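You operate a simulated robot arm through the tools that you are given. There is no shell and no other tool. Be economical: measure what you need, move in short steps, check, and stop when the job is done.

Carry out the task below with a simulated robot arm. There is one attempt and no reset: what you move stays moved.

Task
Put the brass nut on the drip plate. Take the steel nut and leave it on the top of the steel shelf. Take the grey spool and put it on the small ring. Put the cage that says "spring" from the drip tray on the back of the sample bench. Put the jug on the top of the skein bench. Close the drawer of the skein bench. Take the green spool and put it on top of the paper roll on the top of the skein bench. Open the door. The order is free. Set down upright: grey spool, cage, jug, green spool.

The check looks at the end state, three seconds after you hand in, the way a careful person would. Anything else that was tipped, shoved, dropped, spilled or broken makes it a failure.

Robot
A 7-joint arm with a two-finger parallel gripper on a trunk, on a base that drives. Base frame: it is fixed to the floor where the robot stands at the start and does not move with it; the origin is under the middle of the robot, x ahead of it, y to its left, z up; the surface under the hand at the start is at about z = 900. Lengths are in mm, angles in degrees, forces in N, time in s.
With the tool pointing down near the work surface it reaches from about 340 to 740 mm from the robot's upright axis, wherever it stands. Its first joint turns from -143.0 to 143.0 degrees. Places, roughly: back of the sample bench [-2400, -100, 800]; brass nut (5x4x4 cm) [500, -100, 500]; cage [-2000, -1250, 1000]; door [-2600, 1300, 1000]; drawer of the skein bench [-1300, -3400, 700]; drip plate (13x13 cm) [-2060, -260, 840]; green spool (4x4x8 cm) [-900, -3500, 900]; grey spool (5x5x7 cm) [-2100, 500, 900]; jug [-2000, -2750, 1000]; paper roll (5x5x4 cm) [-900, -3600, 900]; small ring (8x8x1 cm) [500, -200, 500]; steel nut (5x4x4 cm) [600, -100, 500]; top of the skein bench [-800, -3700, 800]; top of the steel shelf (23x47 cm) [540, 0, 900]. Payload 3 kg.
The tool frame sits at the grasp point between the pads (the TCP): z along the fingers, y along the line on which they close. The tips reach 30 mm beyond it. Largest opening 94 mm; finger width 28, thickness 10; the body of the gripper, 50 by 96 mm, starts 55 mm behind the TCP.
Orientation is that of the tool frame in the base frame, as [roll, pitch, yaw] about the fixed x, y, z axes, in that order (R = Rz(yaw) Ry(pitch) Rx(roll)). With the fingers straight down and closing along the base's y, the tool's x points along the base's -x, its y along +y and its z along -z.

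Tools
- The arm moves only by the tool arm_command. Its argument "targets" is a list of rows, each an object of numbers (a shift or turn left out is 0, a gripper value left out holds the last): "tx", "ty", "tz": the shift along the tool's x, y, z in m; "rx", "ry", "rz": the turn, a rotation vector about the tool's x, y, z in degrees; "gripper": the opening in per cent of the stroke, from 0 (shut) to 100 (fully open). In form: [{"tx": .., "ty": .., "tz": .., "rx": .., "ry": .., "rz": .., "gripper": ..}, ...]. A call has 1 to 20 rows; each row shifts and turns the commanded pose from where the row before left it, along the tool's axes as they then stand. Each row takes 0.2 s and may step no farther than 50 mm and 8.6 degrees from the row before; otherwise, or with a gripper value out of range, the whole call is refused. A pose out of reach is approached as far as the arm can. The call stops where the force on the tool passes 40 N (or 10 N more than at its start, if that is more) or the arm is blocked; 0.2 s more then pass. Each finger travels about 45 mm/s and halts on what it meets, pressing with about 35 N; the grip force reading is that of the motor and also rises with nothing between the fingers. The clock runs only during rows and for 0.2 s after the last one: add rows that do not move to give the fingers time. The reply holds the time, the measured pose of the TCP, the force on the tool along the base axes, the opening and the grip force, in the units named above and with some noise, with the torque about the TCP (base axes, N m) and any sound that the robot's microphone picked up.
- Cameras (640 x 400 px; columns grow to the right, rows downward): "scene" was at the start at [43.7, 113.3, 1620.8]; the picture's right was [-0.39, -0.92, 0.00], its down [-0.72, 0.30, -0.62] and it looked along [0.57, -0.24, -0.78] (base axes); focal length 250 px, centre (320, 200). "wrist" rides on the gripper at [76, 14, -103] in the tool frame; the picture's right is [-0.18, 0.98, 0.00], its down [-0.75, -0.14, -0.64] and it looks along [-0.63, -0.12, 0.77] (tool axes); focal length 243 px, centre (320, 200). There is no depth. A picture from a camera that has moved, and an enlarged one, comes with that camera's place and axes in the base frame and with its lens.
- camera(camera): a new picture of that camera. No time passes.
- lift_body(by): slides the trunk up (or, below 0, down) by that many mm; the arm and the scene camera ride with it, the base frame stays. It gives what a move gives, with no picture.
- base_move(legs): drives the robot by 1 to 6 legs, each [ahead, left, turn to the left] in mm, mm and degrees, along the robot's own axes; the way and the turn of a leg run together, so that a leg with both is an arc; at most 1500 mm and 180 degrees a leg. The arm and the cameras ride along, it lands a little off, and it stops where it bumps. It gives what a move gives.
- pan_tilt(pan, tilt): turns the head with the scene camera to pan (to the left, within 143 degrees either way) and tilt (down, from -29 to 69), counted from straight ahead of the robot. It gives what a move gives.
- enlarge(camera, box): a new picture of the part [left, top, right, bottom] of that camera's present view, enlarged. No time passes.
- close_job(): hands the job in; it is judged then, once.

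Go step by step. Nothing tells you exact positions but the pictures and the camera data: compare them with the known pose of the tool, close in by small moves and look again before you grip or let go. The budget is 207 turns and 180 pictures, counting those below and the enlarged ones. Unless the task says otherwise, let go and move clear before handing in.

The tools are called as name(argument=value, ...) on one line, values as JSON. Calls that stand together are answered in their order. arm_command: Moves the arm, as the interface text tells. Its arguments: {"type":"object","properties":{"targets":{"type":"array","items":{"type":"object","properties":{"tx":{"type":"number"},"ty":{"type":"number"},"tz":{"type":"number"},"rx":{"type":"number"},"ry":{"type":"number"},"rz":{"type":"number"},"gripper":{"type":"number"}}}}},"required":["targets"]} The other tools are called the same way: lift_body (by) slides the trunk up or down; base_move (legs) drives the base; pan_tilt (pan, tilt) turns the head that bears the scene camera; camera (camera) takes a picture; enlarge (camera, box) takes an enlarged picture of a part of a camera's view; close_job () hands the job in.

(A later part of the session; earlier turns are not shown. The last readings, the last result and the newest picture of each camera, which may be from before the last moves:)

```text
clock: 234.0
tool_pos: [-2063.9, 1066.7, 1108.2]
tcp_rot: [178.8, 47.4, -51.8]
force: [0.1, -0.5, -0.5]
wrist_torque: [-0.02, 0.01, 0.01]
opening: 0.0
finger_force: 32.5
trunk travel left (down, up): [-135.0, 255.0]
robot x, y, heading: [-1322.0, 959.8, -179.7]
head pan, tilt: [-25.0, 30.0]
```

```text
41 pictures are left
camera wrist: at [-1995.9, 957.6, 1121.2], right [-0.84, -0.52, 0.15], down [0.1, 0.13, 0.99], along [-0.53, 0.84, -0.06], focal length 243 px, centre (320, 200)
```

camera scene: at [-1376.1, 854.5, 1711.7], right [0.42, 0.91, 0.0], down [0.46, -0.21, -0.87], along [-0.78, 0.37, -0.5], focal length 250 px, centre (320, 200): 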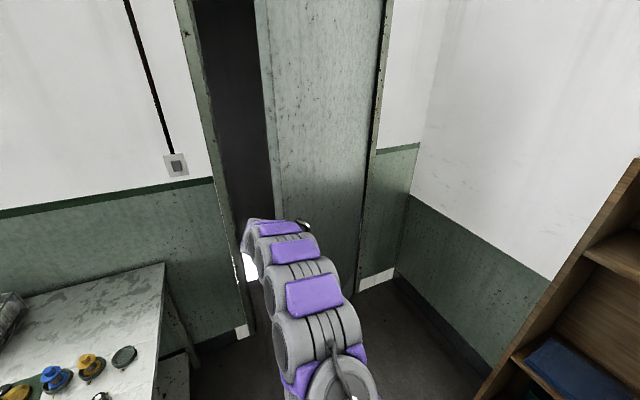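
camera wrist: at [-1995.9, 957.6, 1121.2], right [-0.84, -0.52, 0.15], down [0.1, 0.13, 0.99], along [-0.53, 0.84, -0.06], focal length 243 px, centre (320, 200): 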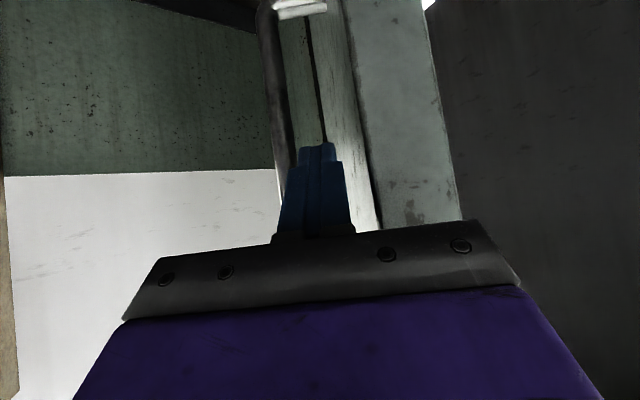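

The door stands about 32° open. Now I can go round its free edge and push it from behind: retreat, shift past the edge, then forward.

arm_command(targets=[{"tx": 0.0248, "tz": -0.027}, {"tx": 0.0248, "tz": -0.027}, {"tx": 0.0248, "tz": -0.027}, {}])

base_move(legs=[[80, 0, 0]])

arm_command(targets=[{"ty": 0.03}, {}, {}])

camera(camera="wrist")

```text
clock: 235.0
tool_pos: [-1993.9, 986.5, 1108.7]
tcp_rot: [178.5, 47.3, -52.1]
force: [-0.6, -0.3, 0.4]
wrist_torque: [-0.01, 0.0, 0.0]
opening: 0.0
finger_force: 32.8
trunk travel left (down, up): [-135.0, 255.0]
robot x, y, heading: [-1315.5, 963.6, -179.8]
head pan, tilt: [-25.0, 30.0]
```

```text
clock: 236.1
tool_pos: [-2074.5, 987.4, 1106.9]
tcp_rot: [178.6, 47.1, -52.1]
force: [-0.3, 0.1, -0.2]
wrist_torque: [0.0, 0.01, -0.01]
opening: 0.0
finger_force: 33.4
trunk travel left (down, up): [-135.0, 255.0]
robot x, y, heading: [-1398.2, 962.3, -179.9]
head pan, tilt: [-25.0, 30.0]
```

```text
clock: 236.9
tool_pos: [-2095.0, 967.7, 1111.1]
tcp_rot: [178.5, 47.1, -52.1]
force: [0.0, 0.4, -0.1]
wrist_torque: [-0.02, -0.02, -0.02]
opening: 0.3
finger_force: 32.9
trunk travel left (down, up): [-135.0, 255.0]
robot x, y, heading: [-1396.9, 962.9, -179.9]
head pan, tilt: [-25.0, 30.0]
```

```text
40 pictures are left
camera wrist: at [-2026.9, 859.2, 1124.3], right [-0.84, -0.52, 0.15], down [0.1, 0.13, 0.99], along [-0.53, 0.85, -0.06], focal length 243 px, centre (320, 200)
```

wrist: 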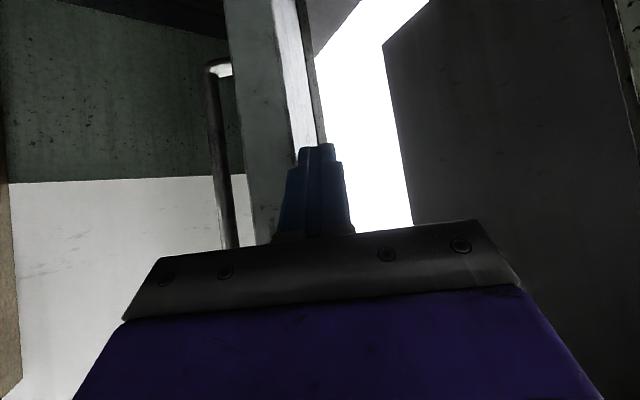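

Fingers line up just behind the door's back face. I shift 6 mm more and advance past the edge.

arm_command(targets=[{"ty": 0.007}, {"tx": -0.017, "tz": 0.0184}, {"tx": -0.017, "tz": 0.0184}, {"tx": -0.017, "tz": 0.0184}, {}])

camera(camera="wrist")

```text
clock: 238.1
tool_pos: [-2145.4, 1019.1, 1111.1]
tcp_rot: [178.6, 47.3, -52.2]
force: [2.4, -6.5, -1.0]
wrist_torque: [0.29, 0.22, -0.38]
opening: 0.0
finger_force: 32.9
trunk travel left (down, up): [-135.0, 255.0]
robot x, y, heading: [-1403.7, 960.6, -179.9]
head pan, tilt: [-25.0, 30.0]
```

```text
39 pictures are left
camera wrist: at [-2077.3, 909.7, 1125.5], right [-0.84, -0.52, 0.15], down [0.1, 0.13, 0.99], along [-0.53, 0.84, -0.06], focal length 243 px, centre (320, 200)
```

wrist: 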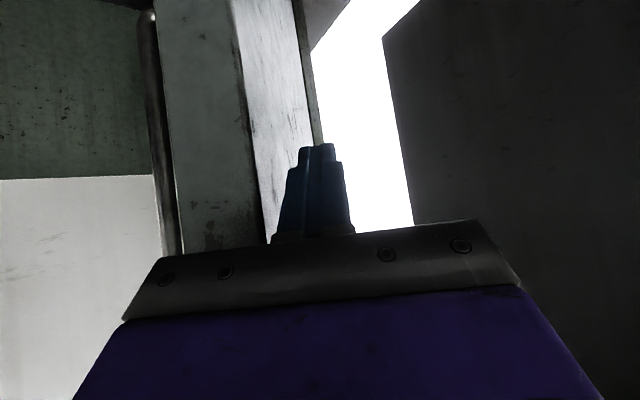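

The finger is behind the door. I push it open along the arc with the base.

base_move(legs=[[-57, -40, 0], [-53, -44, 0]])

arm_command(targets=[{"rx": -3.5, "rz": -3.5}, {"rx": -3.5, "rz": -3.5}, {}])

camera(camera="wrist")

```text
clock: 239.1
tool_pos: [-2087.7, 1059.6, 1109.4]
tcp_rot: [178.0, 46.4, -52.3]
force: [28.7, -32.5, -24.0]
wrist_torque: [2.29, 2.15, -0.69]
opening: 0.0
finger_force: 33.0
trunk travel left (down, up): [-135.0, 255.0]
robot x, y, heading: [-1351.4, 994.2, -180.0]
head pan, tilt: [-25.0, 30.0]
stopped in leg 1: the robot was blocked; the commanded pose is now the measured one
```

```text
clock: 239.4
tool_pos: [-2085.0, 1060.6, 1110.6]
tcp_rot: [177.3, 46.0, -51.8]
force: [26.5, -29.8, 4.7]
wrist_torque: [1.66, 1.28, -1.96]
opening: 0.0
finger_force: 33.2
trunk travel left (down, up): [-135.0, 255.0]
robot x, y, heading: [-1350.7, 992.4, -179.8]
head pan, tilt: [-25.0, 30.0]
stopped in row 1: the force on the tool passed its limit at 68 N (the readings are from after the stop); the commanded pose is now the measured one
```

```text
38 pictures are left
camera wrist: at [-2014.4, 953.7, 1126.3], right [-0.83, -0.53, 0.16], down [0.09, 0.16, 0.98], along [-0.55, 0.83, -0.08], focal length 243 px, centre (320, 200)
```

wrist: 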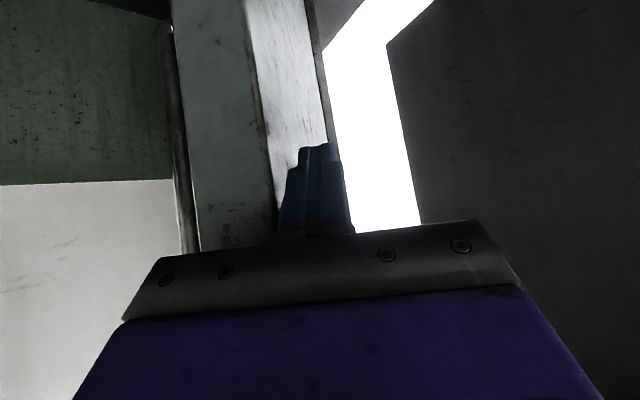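

The gripper body is jammed on the door's edge face. I draw back 18 mm along the tool and continue.

arm_command(targets=[{"tx": 0.0125, "tz": -0.013}, {}])

base_move(legs=[[-52, -40, 0]])

camera(camera="wrist")

```text
clock: 240.0
tool_pos: [-2080.3, 1058.5, 1107.8]
tcp_rot: [177.4, 45.7, -52.0]
force: [0.8, 0.6, 0.1]
wrist_torque: [-0.01, -0.01, -0.03]
opening: 0.0
finger_force: 32.9
trunk travel left (down, up): [-135.0, 255.0]
robot x, y, heading: [-1350.1, 995.0, -179.9]
head pan, tilt: [-25.0, 30.0]
```

```text
clock: 241.1
tool_pos: [-2023.0, 1093.9, 1105.8]
tcp_rot: [176.8, 44.9, -52.1]
force: [35.6, -36.2, -30.0]
wrist_torque: [2.57, 3.45, -0.66]
opening: 0.1
finger_force: 32.6
trunk travel left (down, up): [-135.0, 255.0]
robot x, y, heading: [-1304.9, 1028.7, -179.5]
head pan, tilt: [-25.0, 30.0]
stopped in leg 1: the force on the tool passed its limit at 68 N (the readings are from after the stop); the commanded pose is now the measured one
```

```text
37 pictures are left
camera wrist: at [-1953.1, 988.4, 1124.6], right [-0.83, -0.53, 0.17], down [0.09, 0.18, 0.98], along [-0.55, 0.83, -0.1], focal length 243 px, centre (320, 200)
```

wrist: 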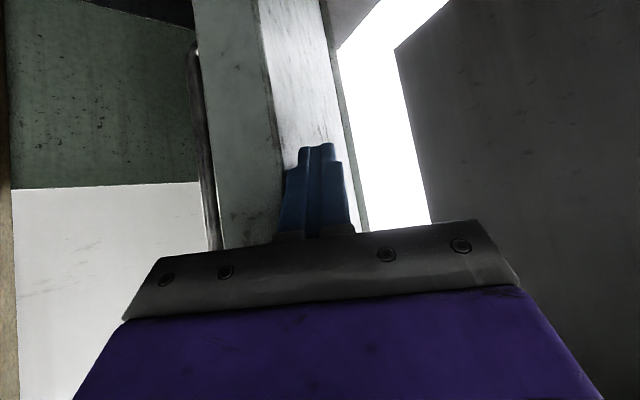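

The door is ~40° open, so a simple sideways push with the forearm against its free edge will work now. I free the tool, turn it back to point ahead, and drive forward so the forearm lies behind the edge.

arm_command(targets=[{"tx": 0.0208, "tz": -0.0217}, {"ty": 0.03}, {"ty": 0.03}, {}])

arm_command(targets=[{"rx": -5.2, "rz": -5.2}, {"rx": -5.2, "rz": -5.2}, {"rx": -5.2, "rz": -5.2}, {"rx": -5.2, "rz": -5.2}, {"rx": -5.2, "rz": -5.2}, {"rx": -5.2, "rz": -5.2}, {"rx": -5.2, "rz": -5.2}, {}])

pan_tilt(pan=-20, tilt=35)

camera(camera="scene")

```text
clock: 242.1
tool_pos: [-2056.2, 1044.1, 1110.4]
tcp_rot: [176.4, 45.3, -52.6]
force: [0.1, 0.1, -0.3]
wrist_torque: [-0.05, -0.01, -0.01]
opening: 0.0
finger_force: 32.6
trunk travel left (down, up): [-135.0, 255.0]
robot x, y, heading: [-1299.6, 1030.0, -180.0]
head pan, tilt: [-25.0, 30.0]
```

```text
clock: 243.9
tool_pos: [-2056.1, 1042.9, 1112.0]
tcp_rot: [178.2, 47.1, 0.2]
force: [0.3, 0.5, 0.3]
wrist_torque: [0.0, -0.01, -0.02]
opening: 0.0
finger_force: 32.8
trunk travel left (down, up): [-135.0, 255.0]
robot x, y, heading: [-1303.0, 1026.8, -179.8]
head pan, tilt: [-25.0, 30.0]
```

```text
clock: 244.6
tool_pos: [-2056.4, 1041.6, 1112.9]
tcp_rot: [178.3, 47.3, 0.2]
force: [0.1, 0.0, -1.2]
wrist_torque: [-0.01, 0.01, -0.02]
opening: 0.0
finger_force: 32.2
trunk travel left (down, up): [-135.0, 255.0]
robot x, y, heading: [-1302.0, 1028.0, -179.7]
head pan, tilt: [-20.0, 35.0]
```

```text
36 pictures are left
camera scene: at [-1358.0, 919.2, 1704.2], right [0.34, 0.94, 0.0], down [0.54, -0.19, -0.82], along [-0.77, 0.28, -0.58], focal length 250 px, centre (320, 200)
```

scene: 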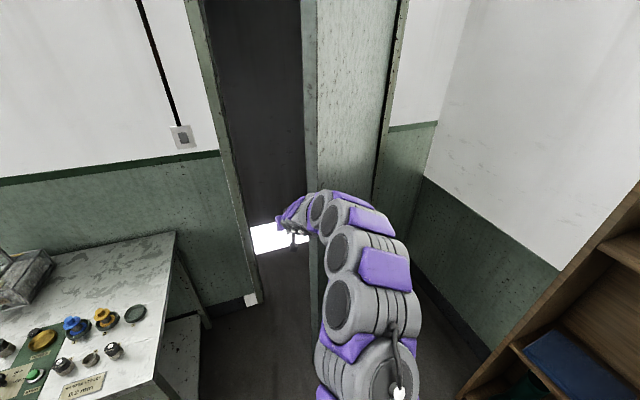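

Gripper and wrist are behind the edge (≈(-1975,1115)). I strafe right in small steps to push the edge open.

base_move(legs=[[0, -40, 0], [0, -40, 0], [0, -40, 0]])

camera(camera="scene")

```text
clock: 245.5
tool_pos: [-2050.7, 1066.3, 1115.6]
tcp_rot: [178.0, 47.5, 0.6]
force: [0.5, 0.2, -1.1]
wrist_torque: [-0.01, -0.02, -0.02]
opening: 0.2
finger_force: 32.9
trunk travel left (down, up): [-135.0, 255.0]
robot x, y, heading: [-1305.6, 1059.0, -179.7]
head pan, tilt: [-20.0, 35.0]
stopped in leg 1: the force on the tool passed its limit at 59 N (the readings are from after the stop); the commanded pose is now the measured one
```

```text
35 pictures are left
camera scene: at [-1355.4, 942.6, 1704.1], right [0.34, 0.94, 0.0], down [0.54, -0.19, -0.82], along [-0.77, 0.28, -0.57], focal length 250 px, centre (320, 200)
```

scene: 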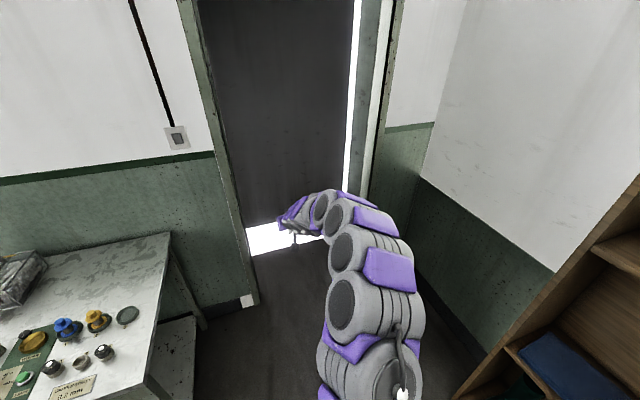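

The nudge swung the door to roughly 55°. I check whether it has come to rest.

arm_command(targets=[{}, {}, {}, {}, {}])

pan_tilt(pan=-30, tilt=30)

camera(camera="scene")

```text
clock: 246.7
tool_pos: [-2052.2, 1073.6, 1114.2]
tcp_rot: [177.6, 47.4, 0.4]
force: [-0.1, 0.0, -0.5]
wrist_torque: [-0.05, 0.02, 0.01]
opening: 0.0
finger_force: 32.9
trunk travel left (down, up): [-135.0, 255.0]
robot x, y, heading: [-1296.7, 1057.1, -179.8]
head pan, tilt: [-20.0, 35.0]
```

```text
clock: 247.4
tool_pos: [-2052.6, 1072.4, 1113.4]
tcp_rot: [177.7, 47.3, 0.5]
force: [0.0, -0.2, -0.3]
wrist_torque: [0.01, 0.0, -0.01]
opening: 0.0
finger_force: 33.0
trunk travel left (down, up): [-135.0, 255.0]
robot x, y, heading: [-1306.4, 1053.4, -180.1]
head pan, tilt: [-30.0, 30.0]
```

```text
34 pictures are left
camera scene: at [-1353.7, 963.1, 1712.0], right [0.5, 0.87, 0.0], down [0.44, -0.25, -0.86], along [-0.75, 0.43, -0.5], focal length 250 px, centre (320, 200)
```

scene: 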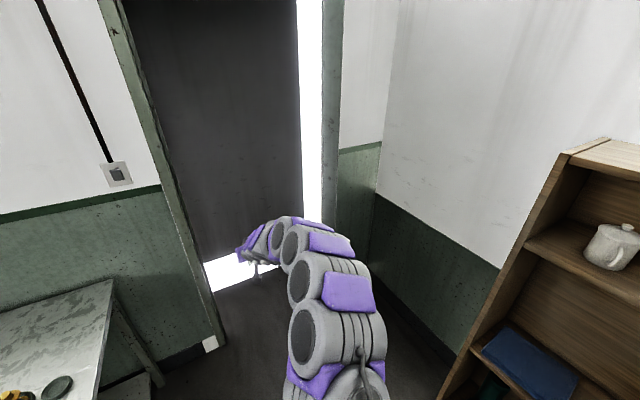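

Door rests at about 56° (edge-on to the camera). I push it further with a gentle strafe.

base_move(legs=[[0, -90, 0], [0, -50, 0], [0, -50, 0], [0, -50, 0]])

camera(camera="scene")

```text
clock: 250.1
tool_pos: [-2054.7, 1282.3, 1113.3]
tcp_rot: [179.5, 47.3, 2.1]
force: [0.8, -1.2, 0.4]
wrist_torque: [0.11, 0.02, -0.08]
opening: 0.0
finger_force: 33.1
trunk travel left (down, up): [-135.0, 255.0]
robot x, y, heading: [-1306.0, 1289.7, -179.7]
head pan, tilt: [-30.0, 30.0]
```

```text
33 pictures are left
camera scene: at [-1354.4, 1175.5, 1710.7], right [0.5, 0.87, 0.01], down [0.44, -0.24, -0.87], along [-0.75, 0.44, -0.5], focal length 250 px, centre (320, 200)
```

scene: 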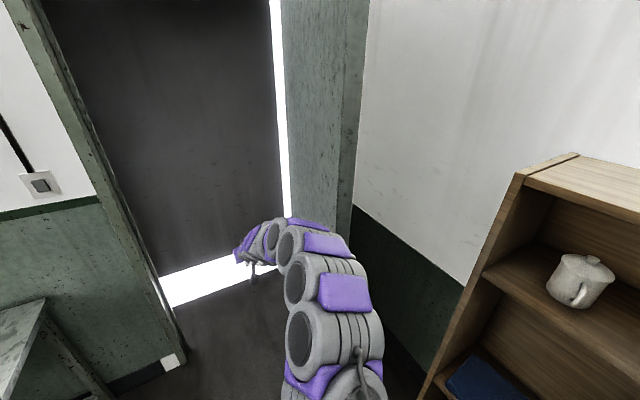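

The door is open to about 70°. I leave it and drive over towards the jug, keeping well clear of the machines.

base_move(legs=[[-150, 0, 0], [-420, 100, 0], [0, 1330, 0], [0, 1330, 0], [0, 1250, 0]])

pan_tilt(pan=5, tilt=30)

camera(camera="scene")

```text
clock: 272.2
tool_pos: [-1376.6, -2754.7, 1116.6]
tcp_rot: [178.2, 47.4, 2.6]
force: [-0.5, -0.2, 0.2]
wrist_torque: [-0.02, 0.0, 0.04]
opening: 0.1
finger_force: 32.9
trunk travel left (down, up): [-135.0, 255.0]
robot x, y, heading: [-625.6, -2741.0, -177.9]
head pan, tilt: [-30.0, 30.0]
```

```text
clock: 273.2
tool_pos: [-1374.6, -2756.1, 1117.9]
tcp_rot: [178.5, 47.5, 2.9]
force: [-0.4, -0.2, -0.5]
wrist_torque: [-0.04, 0.01, 0.01]
opening: 0.1
finger_force: 32.8
trunk travel left (down, up): [-135.0, 255.0]
robot x, y, heading: [-624.7, -2743.1, -178.2]
head pan, tilt: [5.0, 30.0]
```

```text
32 pictures are left
camera scene: at [-684.1, -2891.1, 1712.0], right [-0.12, 0.99, 0.0], down [0.5, 0.06, -0.86], along [-0.86, -0.1, -0.5], focal length 250 px, centre (320, 200)
```

scene: 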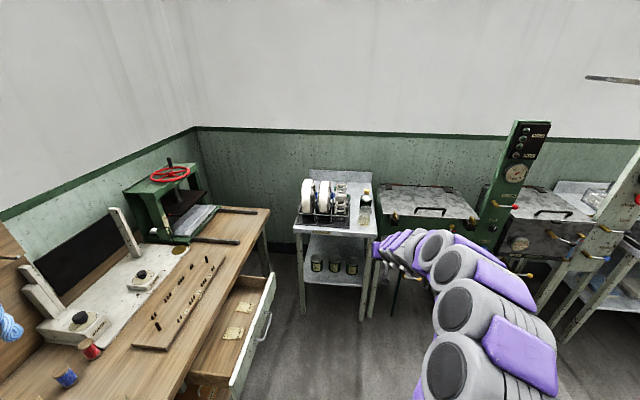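

I see the skein bench on the left with its open drawer, and a small table with a coil and a bottle-like jug. I zoom on both.

enlarge(camera="scene", box=[285, 150, 395, 250])

enlarge(camera="scene", box=[0, 200, 300, 400])

```text
4.00 times, centred on (340, 200) of scene
camera zoom: at [-684.1, -2891.1, 1712.0], right [-0.12, 0.99, 0.0], down [0.5, 0.06, -0.86], along [-0.86, -0.1, -0.5], focal length 999 px, centre (240, 200)
```

zoom: 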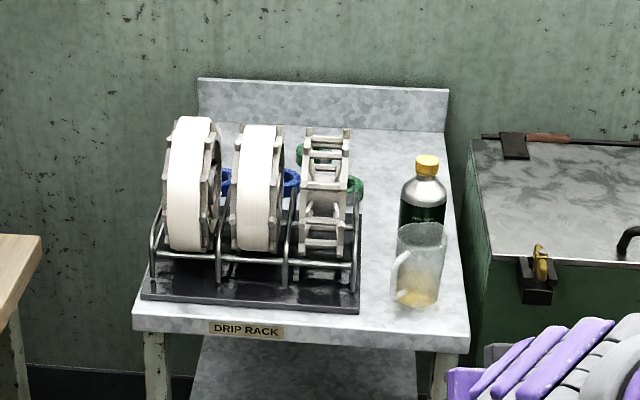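

```text
2.00 times, centred on (150, 300) of scene
camera zoom: at [-684.1, -2891.1, 1712.0], right [-0.12, 0.99, 0.0], down [0.5, 0.06, -0.86], along [-0.86, -0.1, -0.5], focal length 500 px, centre (660, 0)
```

zoom: 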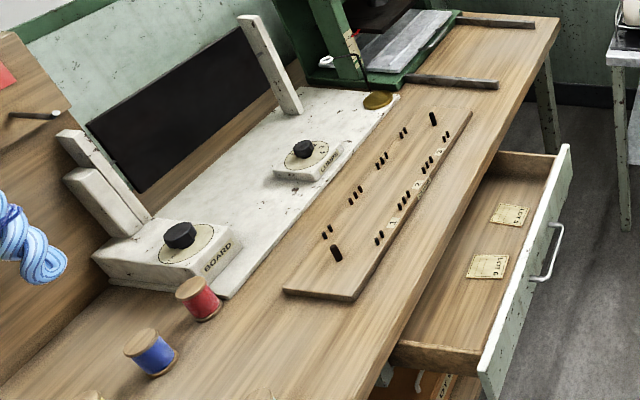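

The jug (liquid inside, handle to -y) is at about (-1950,-2768), table z≈840, with a bottle behind it. I set the tool vertical with the closing axis at 55° to avoid handle and bottle, and open it.

arm_command(targets=[{"ry": 7.9, "tx": 0.012, "tz": -0.011}, {"ry": 7.9, "tx": 0.013, "tz": -0.009}, {"ry": 7.9, "tx": 0.014, "tz": -0.007}, {"ry": 7.9, "tx": 0.015, "tz": -0.005}, {"ry": 7.9, "tx": 0.016, "tz": -0.002}, {"ry": 7.9, "tx": 0.016}, {"rz": 7.5, "gripper": 100}, {"rz": 7.5}, {"rz": 7.5}, {"rz": 7.5}, {"rz": 7.5}, {}])

base_move(legs=[[0, 0, -2], [480, 0, 0]])

camera(camera="wrist")

```text
clock: 275.9
tool_pos: [-1214.2, -2728.3, 1047.6]
tcp_rot: [176.6, 2.6, -33.7]
force: [-1.2, -0.2, 0.3]
wrist_torque: [0.0, 0.0, 0.0]
opening: 94.0
finger_force: 0.2
out of reach, approached as far as the arm can: row 3, 4, 5, 6
trunk travel left (down, up): [-135.0, 255.0]
robot x, y, heading: [-624.7, -2742.3, -178.2]
head pan, tilt: [5.0, 30.0]
```

```text
clock: 279.1
tool_pos: [-1703.5, -2698.5, 1047.2]
tcp_rot: [176.7, 2.5, -36.3]
force: [-0.8, 0.7, 0.8]
wrist_torque: [0.03, -0.02, 0.03]
opening: 93.9
finger_force: 0.1
trunk travel left (down, up): [-135.0, 255.0]
robot x, y, heading: [-1115.7, -2735.8, 179.3]
head pan, tilt: [5.0, 30.0]
```

```text
29 pictures are left
camera wrist: at [-1643.9, -2753.6, 1146.6], right [-0.73, -0.69, 0.07], down [-0.48, 0.57, 0.67], along [-0.49, 0.45, -0.74], focal length 243 px, centre (320, 200)
```

wrist: 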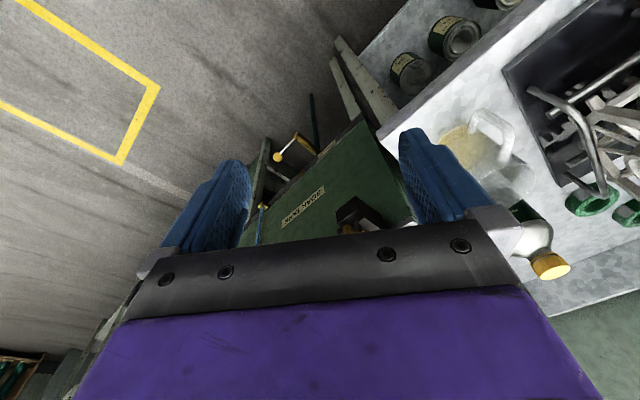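

Jug centre ≈ (-1938,-2780), handle pointing towards (+x,-y), bottle 110 mm behind. I level the tool exactly and move above it.

arm_command(targets=[{"rx": 3.3, "ry": 2.5}, {}])

base_move(legs=[[200, 78, 0]])

arm_command(targets=[{}, {}, {}])

camera(camera="wrist")

```text
clock: 279.7
tool_pos: [-1701.7, -2698.2, 1047.8]
tcp_rot: [179.9, 0.1, -36.1]
force: [-0.8, -0.1, 0.1]
wrist_torque: [0.01, 0.01, -0.02]
opening: 94.0
finger_force: 0.1
trunk travel left (down, up): [-135.0, 255.0]
robot x, y, heading: [-1115.2, -2739.1, 179.3]
head pan, tilt: [5.0, 30.0]
```

```text
clock: 281.4
tool_pos: [-1901.2, -2772.5, 1047.0]
tcp_rot: [179.9, 0.1, -36.2]
force: [0.4, -0.4, 0.3]
wrist_torque: [0.04, 0.0, -0.01]
opening: 94.0
finger_force: 0.1
trunk travel left (down, up): [-135.0, 255.0]
robot x, y, heading: [-1315.5, -2814.3, 179.2]
head pan, tilt: [5.0, 30.0]
```

```text
clock: 282.2
tool_pos: [-1899.6, -2774.2, 1048.0]
tcp_rot: [179.9, 0.1, -36.1]
force: [0.0, -0.8, 0.2]
wrist_torque: [0.02, 0.02, -0.02]
opening: 93.9
finger_force: 0.0
trunk travel left (down, up): [-135.0, 255.0]
robot x, y, heading: [-1317.1, -2812.2, 179.3]
head pan, tilt: [5.0, 30.0]
```

```text
28 pictures are left
camera wrist: at [-1846.3, -2830.9, 1150.7], right [-0.73, -0.69, 0.0], down [-0.52, 0.56, 0.64], along [-0.44, 0.47, -0.76], focal length 243 px, centre (320, 200)
```

wrist: 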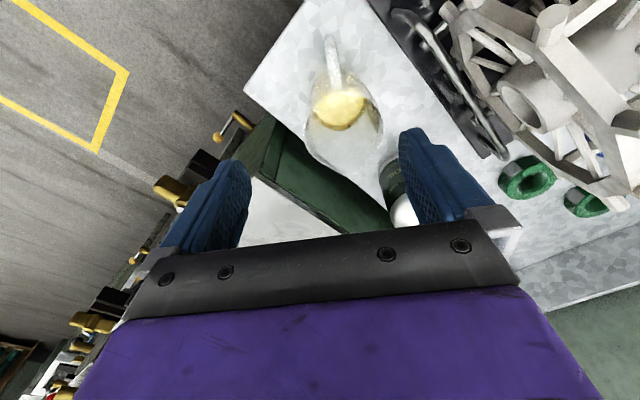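

Jug centre ≈ (-1937,-2770). I centre over it and descend to just above the rim.

arm_command(targets=[{"tx": -0.032, "ty": 0.0186}, {"tz": 0.04}, {"tz": 0.035}, {}, {}])

camera(camera="wrist")

```text
clock: 283.4
tool_pos: [-1937.8, -2769.3, 973.0]
tcp_rot: [179.9, 0.2, -36.1]
force: [0.4, 0.1, 0.4]
wrist_torque: [-0.02, 0.0, 0.0]
opening: 93.9
finger_force: 0.1
trunk travel left (down, up): [-135.0, 255.0]
robot x, y, heading: [-1311.4, -2814.2, 179.0]
head pan, tilt: [5.0, 30.0]
```

```text
27 pictures are left
camera wrist: at [-1883.5, -2828.1, 1075.3], right [-0.73, -0.69, 0.0], down [-0.52, 0.56, 0.64], along [-0.44, 0.47, -0.76], focal length 243 px, centre (320, 200)
```

wrist: 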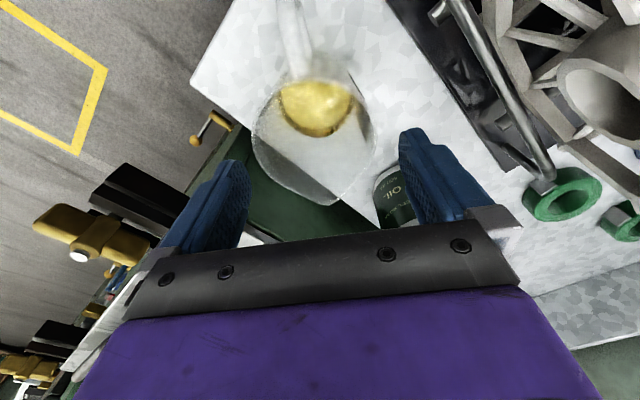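

arm_command(targets=[{"tx": 0.004, "ty": -0.005, "tz": 0.02}, {"tz": 0.03}, {"tz": 0.023}, {}, {"gripper": 60}, {"gripper": 40}, {"gripper": 20}, {"gripper": 0}, {"gripper": 0}, {}])

camera(camera="wrist")

```text
clock: 285.6
tool_pos: [-1930.7, -2767.6, 900.5]
tcp_rot: [179.9, 0.2, -36.0]
force: [0.3, 0.0, 0.2]
wrist_torque: [0.03, 0.01, 0.01]
opening: 75.1
finger_force: 35.0
trunk travel left (down, up): [-135.0, 255.0]
robot x, y, heading: [-1312.7, -2814.0, 179.4]
head pan, tilt: [5.0, 30.0]
```

```text
26 pictures are left
camera wrist: at [-1876.8, -2825.9, 1003.3], right [-0.73, -0.69, 0.0], down [-0.52, 0.56, 0.64], along [-0.44, 0.47, -0.76], focal length 243 px, centre (320, 200)
```

wrist: 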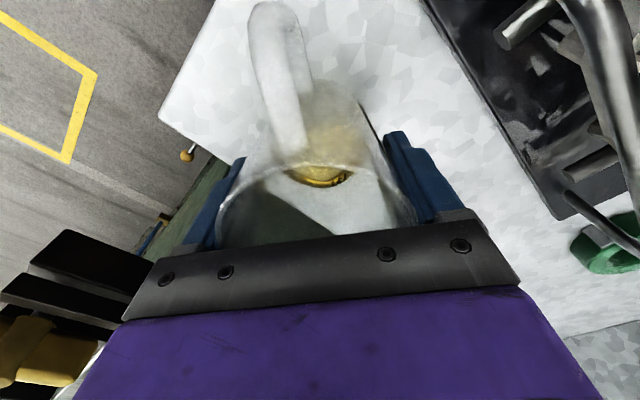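

Jug gripped at 75 mm. I lift it with the trunk, back off, and turn to the skein bench.

lift_body(by=150)

base_move(legs=[[-350, 0, 0], [0, 0, 91]])

pan_tilt(pan=0, tilt=48)

camera(camera="scene")

```text
clock: 287.3
tool_pos: [-1929.8, -2769.6, 1050.4]
tcp_rot: [179.9, 0.2, -36.1]
force: [-0.2, -0.4, -0.9]
wrist_torque: [0.01, 0.02, -0.03]
opening: 75.2
finger_force: 35.2
trunk travel left (down, up): [-285.0, 105.0]
robot x, y, heading: [-1315.7, -2816.0, 179.6]
head pan, tilt: [5.0, 30.0]
```

```text
clock: 293.5
tool_pos: [-1003.3, -3434.7, 1050.2]
tcp_rot: [179.8, 0.3, 54.3]
force: [0.7, -0.5, -0.8]
wrist_torque: [0.01, 0.01, -0.01]
opening: 75.3
finger_force: 34.7
trunk travel left (down, up): [-285.0, 105.0]
robot x, y, heading: [-958.1, -2818.6, -90.5]
head pan, tilt: [5.0, 30.0]
```

```text
clock: 294.3
tool_pos: [-1002.3, -3432.8, 1051.6]
tcp_rot: [179.8, 0.4, 54.3]
force: [0.1, -0.1, -1.5]
wrist_torque: [-0.02, -0.01, 0.02]
opening: 75.2
finger_force: 35.3
trunk travel left (down, up): [-285.0, 105.0]
robot x, y, heading: [-962.4, -2817.2, -90.2]
head pan, tilt: [0.0, 48.0]
```

```text
25 pictures are left
camera scene: at [-818.6, -2871.6, 1835.2], right [-1.0, 0.01, 0.0], down [0.0, 0.74, -0.67], along [0.0, -0.67, -0.74], focal length 250 px, centre (320, 200)
```

scene: 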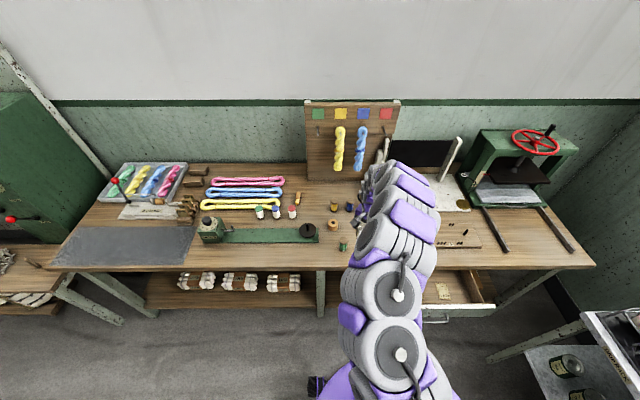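

enlarge(camera="scene", box=[300, 170, 400, 290])

camera(camera="wrist")

```text
3.33 times, centred on (350, 230) of scene
camera zoom: at [-818.6, -2871.6, 1835.2], right [-1.0, 0.01, 0.0], down [0.0, 0.74, -0.67], along [0.0, -0.67, -0.74], focal length 833 px, centre (220, 100)
```

zoom: 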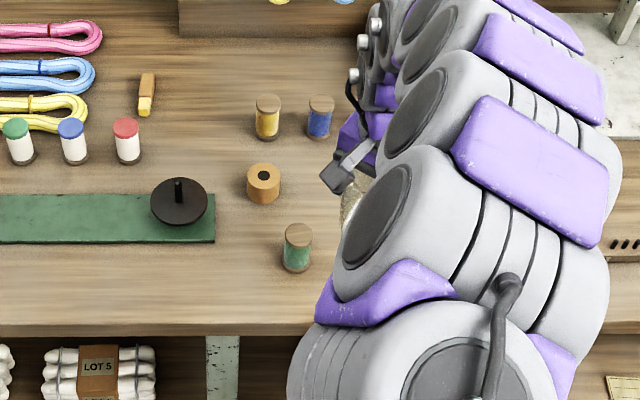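

```text
23 pictures are left
camera wrist: at [-946.3, -3380.3, 1154.2], right [0.69, -0.72, 0.0], down [-0.55, -0.53, 0.65], along [-0.46, -0.45, -0.76], focal length 243 px, centre (320, 200)
```

wrist: 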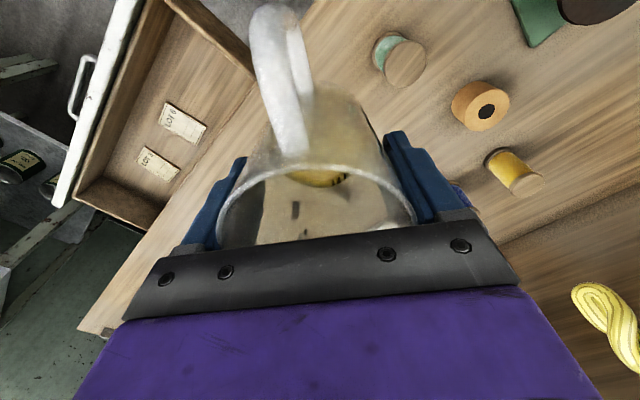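

Bench top is z≈848; green spool ≈ (-924,-3458), paper roll ≈ (-885,-3585). I move the jug over a free spot at (-1035,-3468) and lower it.

arm_command(targets=[{"tx": -0.0235, "ty": -0.0028}, {"tx": -0.0235, "ty": -0.0028}, {}])

lift_body(by=-105)

camera(camera="wrist")

```text
clock: 295.1
tool_pos: [-1032.6, -3468.4, 1052.7]
tcp_rot: [179.7, 0.3, 54.3]
force: [-0.2, 0.1, -1.5]
wrist_torque: [-0.04, 0.02, 0.0]
opening: 75.2
finger_force: 34.7
trunk travel left (down, up): [-285.0, 105.0]
robot x, y, heading: [-958.2, -2819.3, -90.5]
head pan, tilt: [0.0, 48.0]
```

```text
clock: 296.4
tool_pos: [-1032.9, -3468.2, 948.0]
tcp_rot: [179.9, 0.3, 54.3]
force: [0.7, 0.5, -0.6]
wrist_torque: [-0.03, -0.03, -0.02]
opening: 75.5
finger_force: 34.9
trunk travel left (down, up): [-180.0, 210.0]
robot x, y, heading: [-957.0, -2816.1, -90.4]
head pan, tilt: [0.0, 48.0]
```

```text
22 pictures are left
camera wrist: at [-977.9, -3415.1, 1049.4], right [0.69, -0.72, 0.0], down [-0.55, -0.53, 0.65], along [-0.46, -0.45, -0.76], focal length 243 px, centre (320, 200)
```

wrist: 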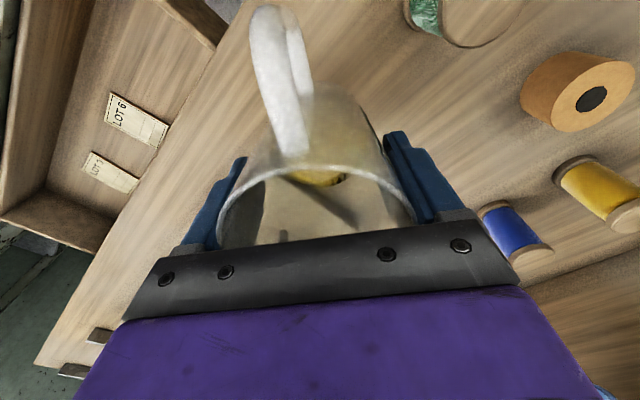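

arm_command(targets=[{"tz": 0.015}, {"tz": 0.01}, {"tz": 0.004}, {"tz": 0.003}, {"tz": 0.003}, {"tz": 0.003}, {"tz": 0.003}, {"tz": 0.003}, {}])

```text
clock: 298.4
tool_pos: [-1043.3, -3457.5, 907.0]
tcp_rot: [179.8, 0.3, 54.3]
force: [0.7, -0.3, -1.3]
wrist_torque: [0.0, 0.04, 0.05]
opening: 75.3
finger_force: 35.1
out of reach, approached as far as the arm can: row 2, 6, 8
trunk travel left (down, up): [-180.0, 210.0]
robot x, y, heading: [-961.7, -2818.2, -90.4]
head pan, tilt: [0.0, 48.0]
```

lift_body(by=-6)

lift_body(by=-4)

camera(camera="wrist")

```text
clock: 299.0
tool_pos: [-1043.7, -3456.9, 901.0]
tcp_rot: [179.9, 0.4, 54.4]
force: [0.4, 0.2, 6.3]
wrist_torque: [0.22, -0.1, -0.04]
opening: 75.3
finger_force: 34.7
trunk travel left (down, up): [-174.0, 216.0]
robot x, y, heading: [-961.2, -2822.0, -90.4]
head pan, tilt: [0.0, 48.0]
```

```text
clock: 299.5
tool_pos: [-1043.3, -3457.6, 897.0]
tcp_rot: [179.8, 0.6, 54.4]
force: [-0.5, -0.7, 30.6]
wrist_torque: [0.3, -0.18, -0.04]
opening: 75.1
finger_force: 35.1
trunk travel left (down, up): [-170.0, 220.0]
robot x, y, heading: [-962.8, -2822.4, -90.3]
head pan, tilt: [0.0, 48.0]
```

```text
21 pictures are left
camera wrist: at [-987.8, -3403.4, 1000.5], right [0.69, -0.72, 0.01], down [-0.55, -0.52, 0.65], along [-0.47, -0.45, -0.76], focal length 243 px, centre (320, 200)
```

wrist: 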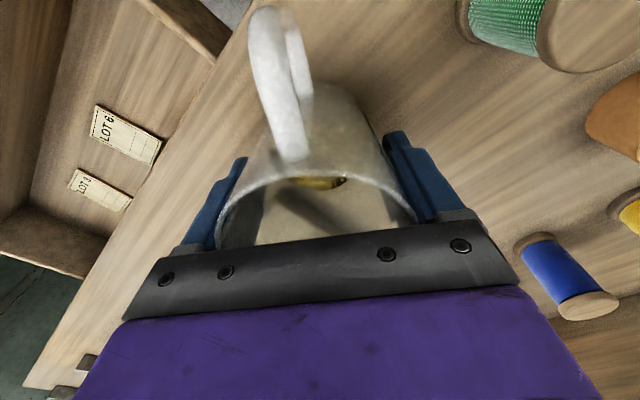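

The jug stands on the bench. I relieve, open and rise with the trunk.

lift_body(by=3)

arm_command(targets=[{"gripper": 90}, {"gripper": 97}, {"gripper": 97}, {}])

lift_body(by=170)

camera(camera="wrist")

```text
clock: 300.0
tool_pos: [-1043.7, -3456.8, 898.2]
tcp_rot: [-180.0, 0.2, 54.3]
force: [0.7, -4.6, 8.9]
wrist_torque: [-0.48, -0.11, 0.02]
opening: 75.0
finger_force: 35.2
trunk travel left (down, up): [-173.0, 217.0]
robot x, y, heading: [-962.6, -2817.5, -90.2]
head pan, tilt: [0.0, 48.0]
```

```text
clock: 301.0
tool_pos: [-1043.2, -3457.0, 898.8]
tcp_rot: [179.9, 0.3, 54.3]
force: [-0.3, 0.2, -0.2]
wrist_torque: [0.0, -0.01, 0.0]
opening: 91.0
finger_force: 0.0
trunk travel left (down, up): [-173.0, 217.0]
robot x, y, heading: [-957.5, -2817.3, -90.2]
head pan, tilt: [0.0, 48.0]
```

```text
clock: 303.0
tool_pos: [-1043.9, -3457.3, 1068.2]
tcp_rot: [180.0, 0.3, 54.3]
force: [0.1, -0.4, 0.0]
wrist_torque: [-0.01, -0.05, 0.04]
opening: 91.2
finger_force: 0.0
trunk travel left (down, up): [-343.0, 47.0]
robot x, y, heading: [-960.8, -2817.0, -90.2]
head pan, tilt: [0.0, 48.0]
```

```text
20 pictures are left
camera wrist: at [-988.2, -3404.2, 1171.2], right [0.69, -0.72, 0.0], down [-0.55, -0.53, 0.65], along [-0.46, -0.45, -0.76], focal length 243 px, centre (320, 200)
```

wrist: 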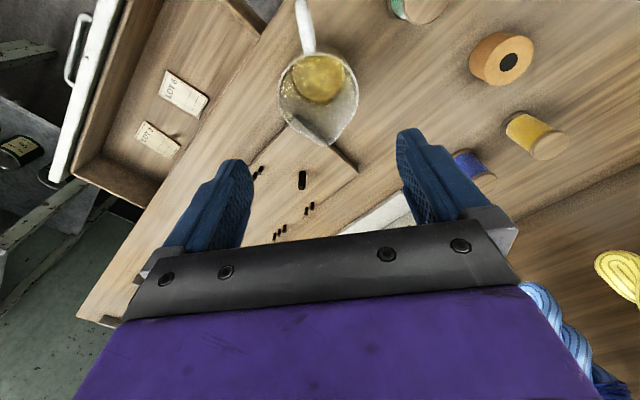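

Jug stands upright. Next the drawer: I back off, align with its middle, and turn the tool to push with the fingertips.

base_move(legs=[[-340, 0, 0], [0, -236, 0]])

arm_command(targets=[{"rz": -7.2, "gripper": 0}, {"rz": -7.2}, {"rz": -7.2}, {"rz": -7.2}, {"rz": -7.2}, {"ry": -7.5}, {"ry": -7.5}, {"ry": -7.5}, {"ry": -7.5}, {"ry": -7.5}, {"ry": -7.5}, {}])

lift_body(by=-310)

camera(camera="scene")

```text
clock: 306.6
tool_pos: [-1276.0, -3107.6, 1069.6]
tcp_rot: [179.9, 0.4, 54.4]
force: [0.0, -0.3, -0.2]
wrist_torque: [0.04, 0.0, 0.03]
opening: 91.3
finger_force: 0.1
trunk travel left (down, up): [-343.0, 47.0]
robot x, y, heading: [-1191.4, -2467.3, -90.0]
head pan, tilt: [0.0, 48.0]
```

```text
clock: 309.2
tool_pos: [-1222.3, -3065.9, 1090.5]
tcp_rot: [180.0, 37.1, 90.6]
force: [0.2, -0.2, -0.3]
wrist_torque: [-0.03, 0.01, 0.05]
opening: 0.0
finger_force: 32.6
out of reach, approached as far as the arm can: row 3, 4, 5, 10, 11
trunk travel left (down, up): [-343.0, 47.0]
robot x, y, heading: [-1193.8, -2467.2, -90.1]
head pan, tilt: [0.0, 48.0]
```

```text
clock: 312.3
tool_pos: [-1222.5, -3065.1, 781.0]
tcp_rot: [179.8, 37.1, 90.5]
force: [0.7, -0.2, 0.0]
wrist_torque: [-0.01, 0.03, -0.01]
opening: 0.0
finger_force: 33.1
trunk travel left (down, up): [-33.0, 357.0]
robot x, y, heading: [-1196.4, -2463.8, -90.3]
head pan, tilt: [0.0, 48.0]
```

```text
19 pictures are left
camera scene: at [-1052.5, -2519.3, 1583.2], right [-1.0, 0.0, 0.0], down [0.0, 0.74, -0.67], along [0.0, -0.67, -0.74], focal length 250 px, centre (320, 200)
```

scene: 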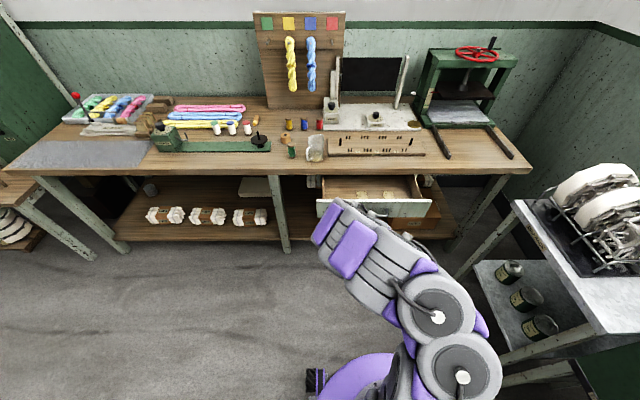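

Drawer front is at y≈-3240, z≈690–790. I lower a bit more and drive forward to meet and push it.

lift_body(by=-15)

base_move(legs=[[140, 0, 0]])

base_move(legs=[[30, 0, 0], [30, 0, 0], [30, 0, 0]])

camera(camera="scene")

```text
clock: 312.9
tool_pos: [-1222.0, -3065.1, 765.5]
tcp_rot: [179.9, 37.2, 90.6]
force: [-0.7, -0.5, 0.5]
wrist_torque: [0.0, -0.01, 0.02]
opening: 0.1
finger_force: 32.7
trunk travel left (down, up): [-18.0, 372.0]
robot x, y, heading: [-1195.4, -2470.2, -90.2]
head pan, tilt: [0.0, 48.0]
```

```text
clock: 314.2
tool_pos: [-1225.5, -3208.3, 765.7]
tcp_rot: [179.8, 37.1, 90.4]
force: [-0.2, 1.1, 0.9]
wrist_torque: [0.0, 0.03, 0.03]
opening: 0.0
finger_force: 32.1
trunk travel left (down, up): [-18.0, 372.0]
robot x, y, heading: [-1194.1, -2607.1, -90.6]
head pan, tilt: [0.0, 48.0]
```

```text
clock: 315.9
tool_pos: [-1225.5, -3296.0, 768.3]
tcp_rot: [179.8, 37.3, 90.3]
force: [9.2, -0.7, 29.1]
wrist_torque: [-0.74, 0.03, 0.31]
opening: 0.1
finger_force: 32.9
trunk travel left (down, up): [-18.0, 372.0]
robot x, y, heading: [-1195.6, -2699.9, -90.4]
head pan, tilt: [0.0, 48.0]
```

```text
18 pictures are left
camera scene: at [-1051.3, -2748.0, 1568.3], right [-1.0, 0.01, 0.0], down [0.01, 0.74, -0.67], along [-0.01, -0.67, -0.74], focal length 250 px, centre (320, 200)
```

scene: 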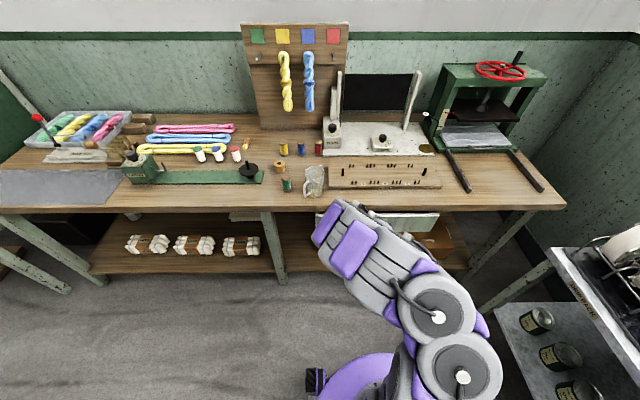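

enlarge(camera="scene", box=[290, 150, 470, 270])

```text
3.33 times, centred on (380, 210) of scene
camera zoom: at [-1051.3, -2748.0, 1568.3], right [-1.0, 0.01, 0.0], down [0.01, 0.74, -0.67], along [-0.01, -0.67, -0.74], focal length 833 px, centre (120, 167)
```

zoom: 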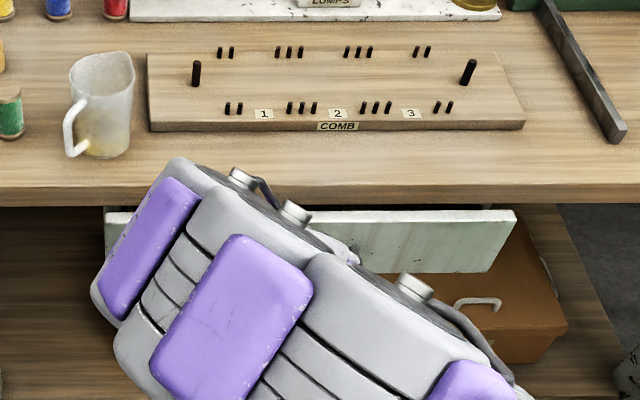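

The drawer front is nearly flush; the tip is riding on the handle. I back off, raise slightly and push the panel itself the last bit.

base_move(legs=[[-60, 0, 0]])

lift_body(by=16)

base_move(legs=[[75, 0, 0], [20, 0, 0], [20, 0, 0], [20, 0, 0]])

```text
clock: 316.9
tool_pos: [-1226.9, -3235.8, 766.5]
tcp_rot: [179.9, 37.3, 90.2]
force: [-0.2, -0.1, 0.0]
wrist_torque: [-0.03, 0.0, 0.03]
opening: 0.0
finger_force: 33.4
trunk travel left (down, up): [-18.0, 372.0]
robot x, y, heading: [-1195.8, -2640.1, -90.8]
head pan, tilt: [0.0, 48.0]
```

```text
clock: 317.5
tool_pos: [-1226.1, -3236.2, 783.4]
tcp_rot: [179.8, 37.3, 90.2]
force: [1.0, -0.3, 0.0]
wrist_torque: [0.02, 0.01, 0.0]
opening: 0.0
finger_force: 32.8
trunk travel left (down, up): [-34.0, 356.0]
robot x, y, heading: [-1192.4, -2642.7, -90.6]
head pan, tilt: [0.0, 48.0]
```

```text
clock: 319.8
tool_pos: [-1227.0, -3366.7, 783.7]
tcp_rot: [180.0, 37.2, 90.5]
force: [0.6, 10.7, 14.6]
wrist_torque: [0.14, -0.01, 0.0]
opening: 0.1
finger_force: 33.3
trunk travel left (down, up): [-34.0, 356.0]
robot x, y, heading: [-1199.2, -2777.4, -90.8]
head pan, tilt: [0.0, 48.0]
stopped in leg 4: the force on the tool passed its limit at 104 N (the readings are from after the stop); the commanded pose is now the measured one
```

Firm stop reached. I back off and check the drawer.

base_move(legs=[[-250, 0, 0]])

enlarge(camera="scene", box=[260, 100, 480, 240])

```text
clock: 321.6
tool_pos: [-1228.3, -3119.6, 782.8]
tcp_rot: [179.7, 37.1, 90.2]
force: [-8.1, 0.4, 20.3]
wrist_torque: [-0.1, 0.21, -0.23]
opening: 0.0
finger_force: 32.8
trunk travel left (down, up): [-34.0, 356.0]
robot x, y, heading: [-1196.0, -2529.6, -90.8]
head pan, tilt: [0.0, 48.0]
```

```text
2.86 times, centred on (370, 170) of scene
camera zoom: at [-1055.6, -2575.8, 1584.7], right [-1.0, 0.01, 0.0], down [0.01, 0.74, -0.67], along [-0.01, -0.67, -0.74], focal length 714 px, centre (177, 286)
```

zoom: 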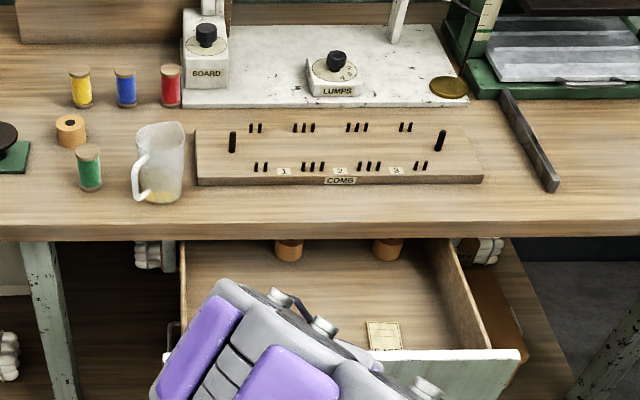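

I see: the fingertip was caught behind the drawer's handle and pulled it out again on my retreat. I push it in again and this time lift clear before backing off.

base_move(legs=[[190, 0, 0], [30, 0, 0], [20, 0, 0], [20, 0, 0]])

lift_body(by=90)

enlarge(camera="scene", box=[260, 120, 480, 260])

```text
clock: 324.4
tool_pos: [-1231.5, -3366.6, 784.1]
tcp_rot: [-179.7, 36.6, 90.8]
force: [3.9, 22.6, 28.3]
wrist_torque: [0.02, -0.25, 0.37]
opening: 0.0
finger_force: 33.0
trunk travel left (down, up): [-34.0, 356.0]
robot x, y, heading: [-1195.2, -2780.4, -90.4]
head pan, tilt: [0.0, 48.0]
stopped in leg 4: the force on the tool passed its limit at 189 N (the readings are from after the stop); the commanded pose is now the measured one
```

```text
clock: 325.0
tool_pos: [-1233.3, -3362.0, 799.6]
tcp_rot: [-179.5, 35.8, 90.8]
force: [-0.3, 0.6, 0.4]
wrist_torque: [-0.04, 0.0, 0.01]
opening: 0.0
finger_force: 33.1
trunk travel left (down, up): [-56.0, 334.0]
robot x, y, heading: [-1195.8, -2781.8, -91.0]
head pan, tilt: [0.0, 48.0]
stopped: the force on the tool passed its limit at 130 N (the readings are from after the stop); the commanded pose is now the measured one
```

```text
2.86 times, centred on (370, 190) of scene
camera zoom: at [-1056.1, -2830.0, 1606.6], right [-1.0, 0.01, 0.0], down [0.01, 0.74, -0.67], along [-0.01, -0.67, -0.74], focal length 714 px, centre (177, 229)
```

zoom: 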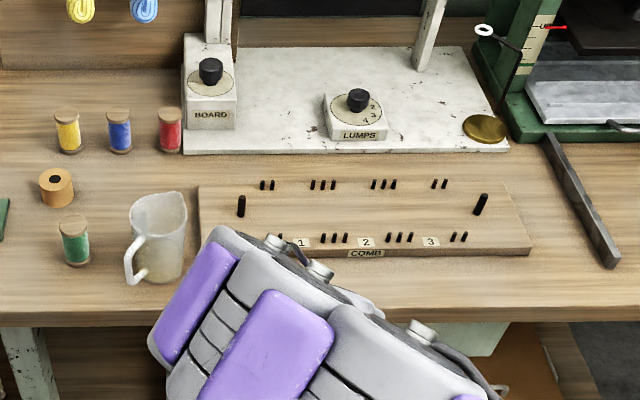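

The finger was under the bench lip when lifting. It is now above handle height; I withdraw slowly with the arm and watch the force.

arm_command(targets=[{"tx": 0.0162, "tz": -0.0118}, {"tx": 0.0162, "tz": -0.0118}, {"tx": 0.0162, "tz": -0.0118}, {"tx": 0.0162, "tz": -0.0118}, {}])

lift_body(by=120)

base_move(legs=[[-150, 0, 0]])

enlarge(camera="scene", box=[260, 100, 480, 240])

```text
clock: 326.2
tool_pos: [-1242.5, -3311.4, 828.0]
tcp_rot: [-179.6, 35.2, 90.9]
force: [-0.1, -0.3, -0.2]
wrist_torque: [-0.02, 0.03, 0.01]
opening: 0.0
finger_force: 32.9
out of reach, approached as far as the arm can: row 1, 2, 3, 4
trunk travel left (down, up): [-56.0, 334.0]
robot x, y, heading: [-1195.3, -2776.6, -90.8]
head pan, tilt: [0.0, 48.0]
```

```text
clock: 327.7
tool_pos: [-1243.9, -3310.6, 947.9]
tcp_rot: [-179.6, 35.2, 91.0]
force: [-0.6, 0.4, -0.8]
wrist_torque: [-0.01, -0.04, 0.0]
opening: 0.3
finger_force: 33.1
trunk travel left (down, up): [-176.0, 214.0]
robot x, y, heading: [-1196.7, -2782.3, -90.8]
head pan, tilt: [0.0, 48.0]
```

```text
clock: 329.0
tool_pos: [-1242.2, -3159.9, 949.8]
tcp_rot: [-179.7, 35.2, 90.8]
force: [-0.4, 0.0, -0.2]
wrist_torque: [0.01, 0.0, 0.02]
opening: 0.0
finger_force: 32.9
trunk travel left (down, up): [-176.0, 214.0]
robot x, y, heading: [-1193.4, -2625.2, -90.8]
head pan, tilt: [0.0, 48.0]
```

```text
2.86 times, centred on (370, 170) of scene
camera zoom: at [-1053.4, -2679.6, 1726.0], right [-1.0, 0.01, 0.0], down [0.01, 0.74, -0.67], along [-0.01, -0.67, -0.74], focal length 714 px, centre (177, 286)
```

zoom: 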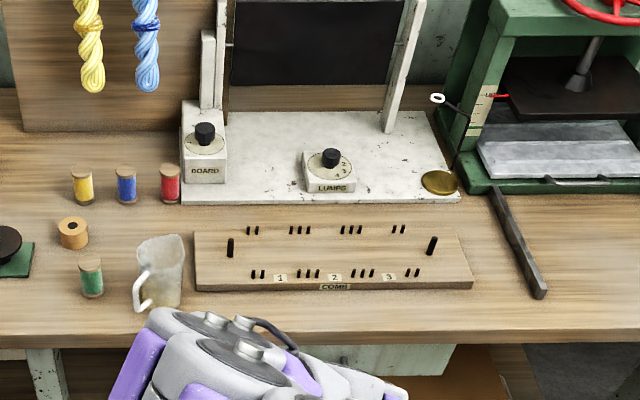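

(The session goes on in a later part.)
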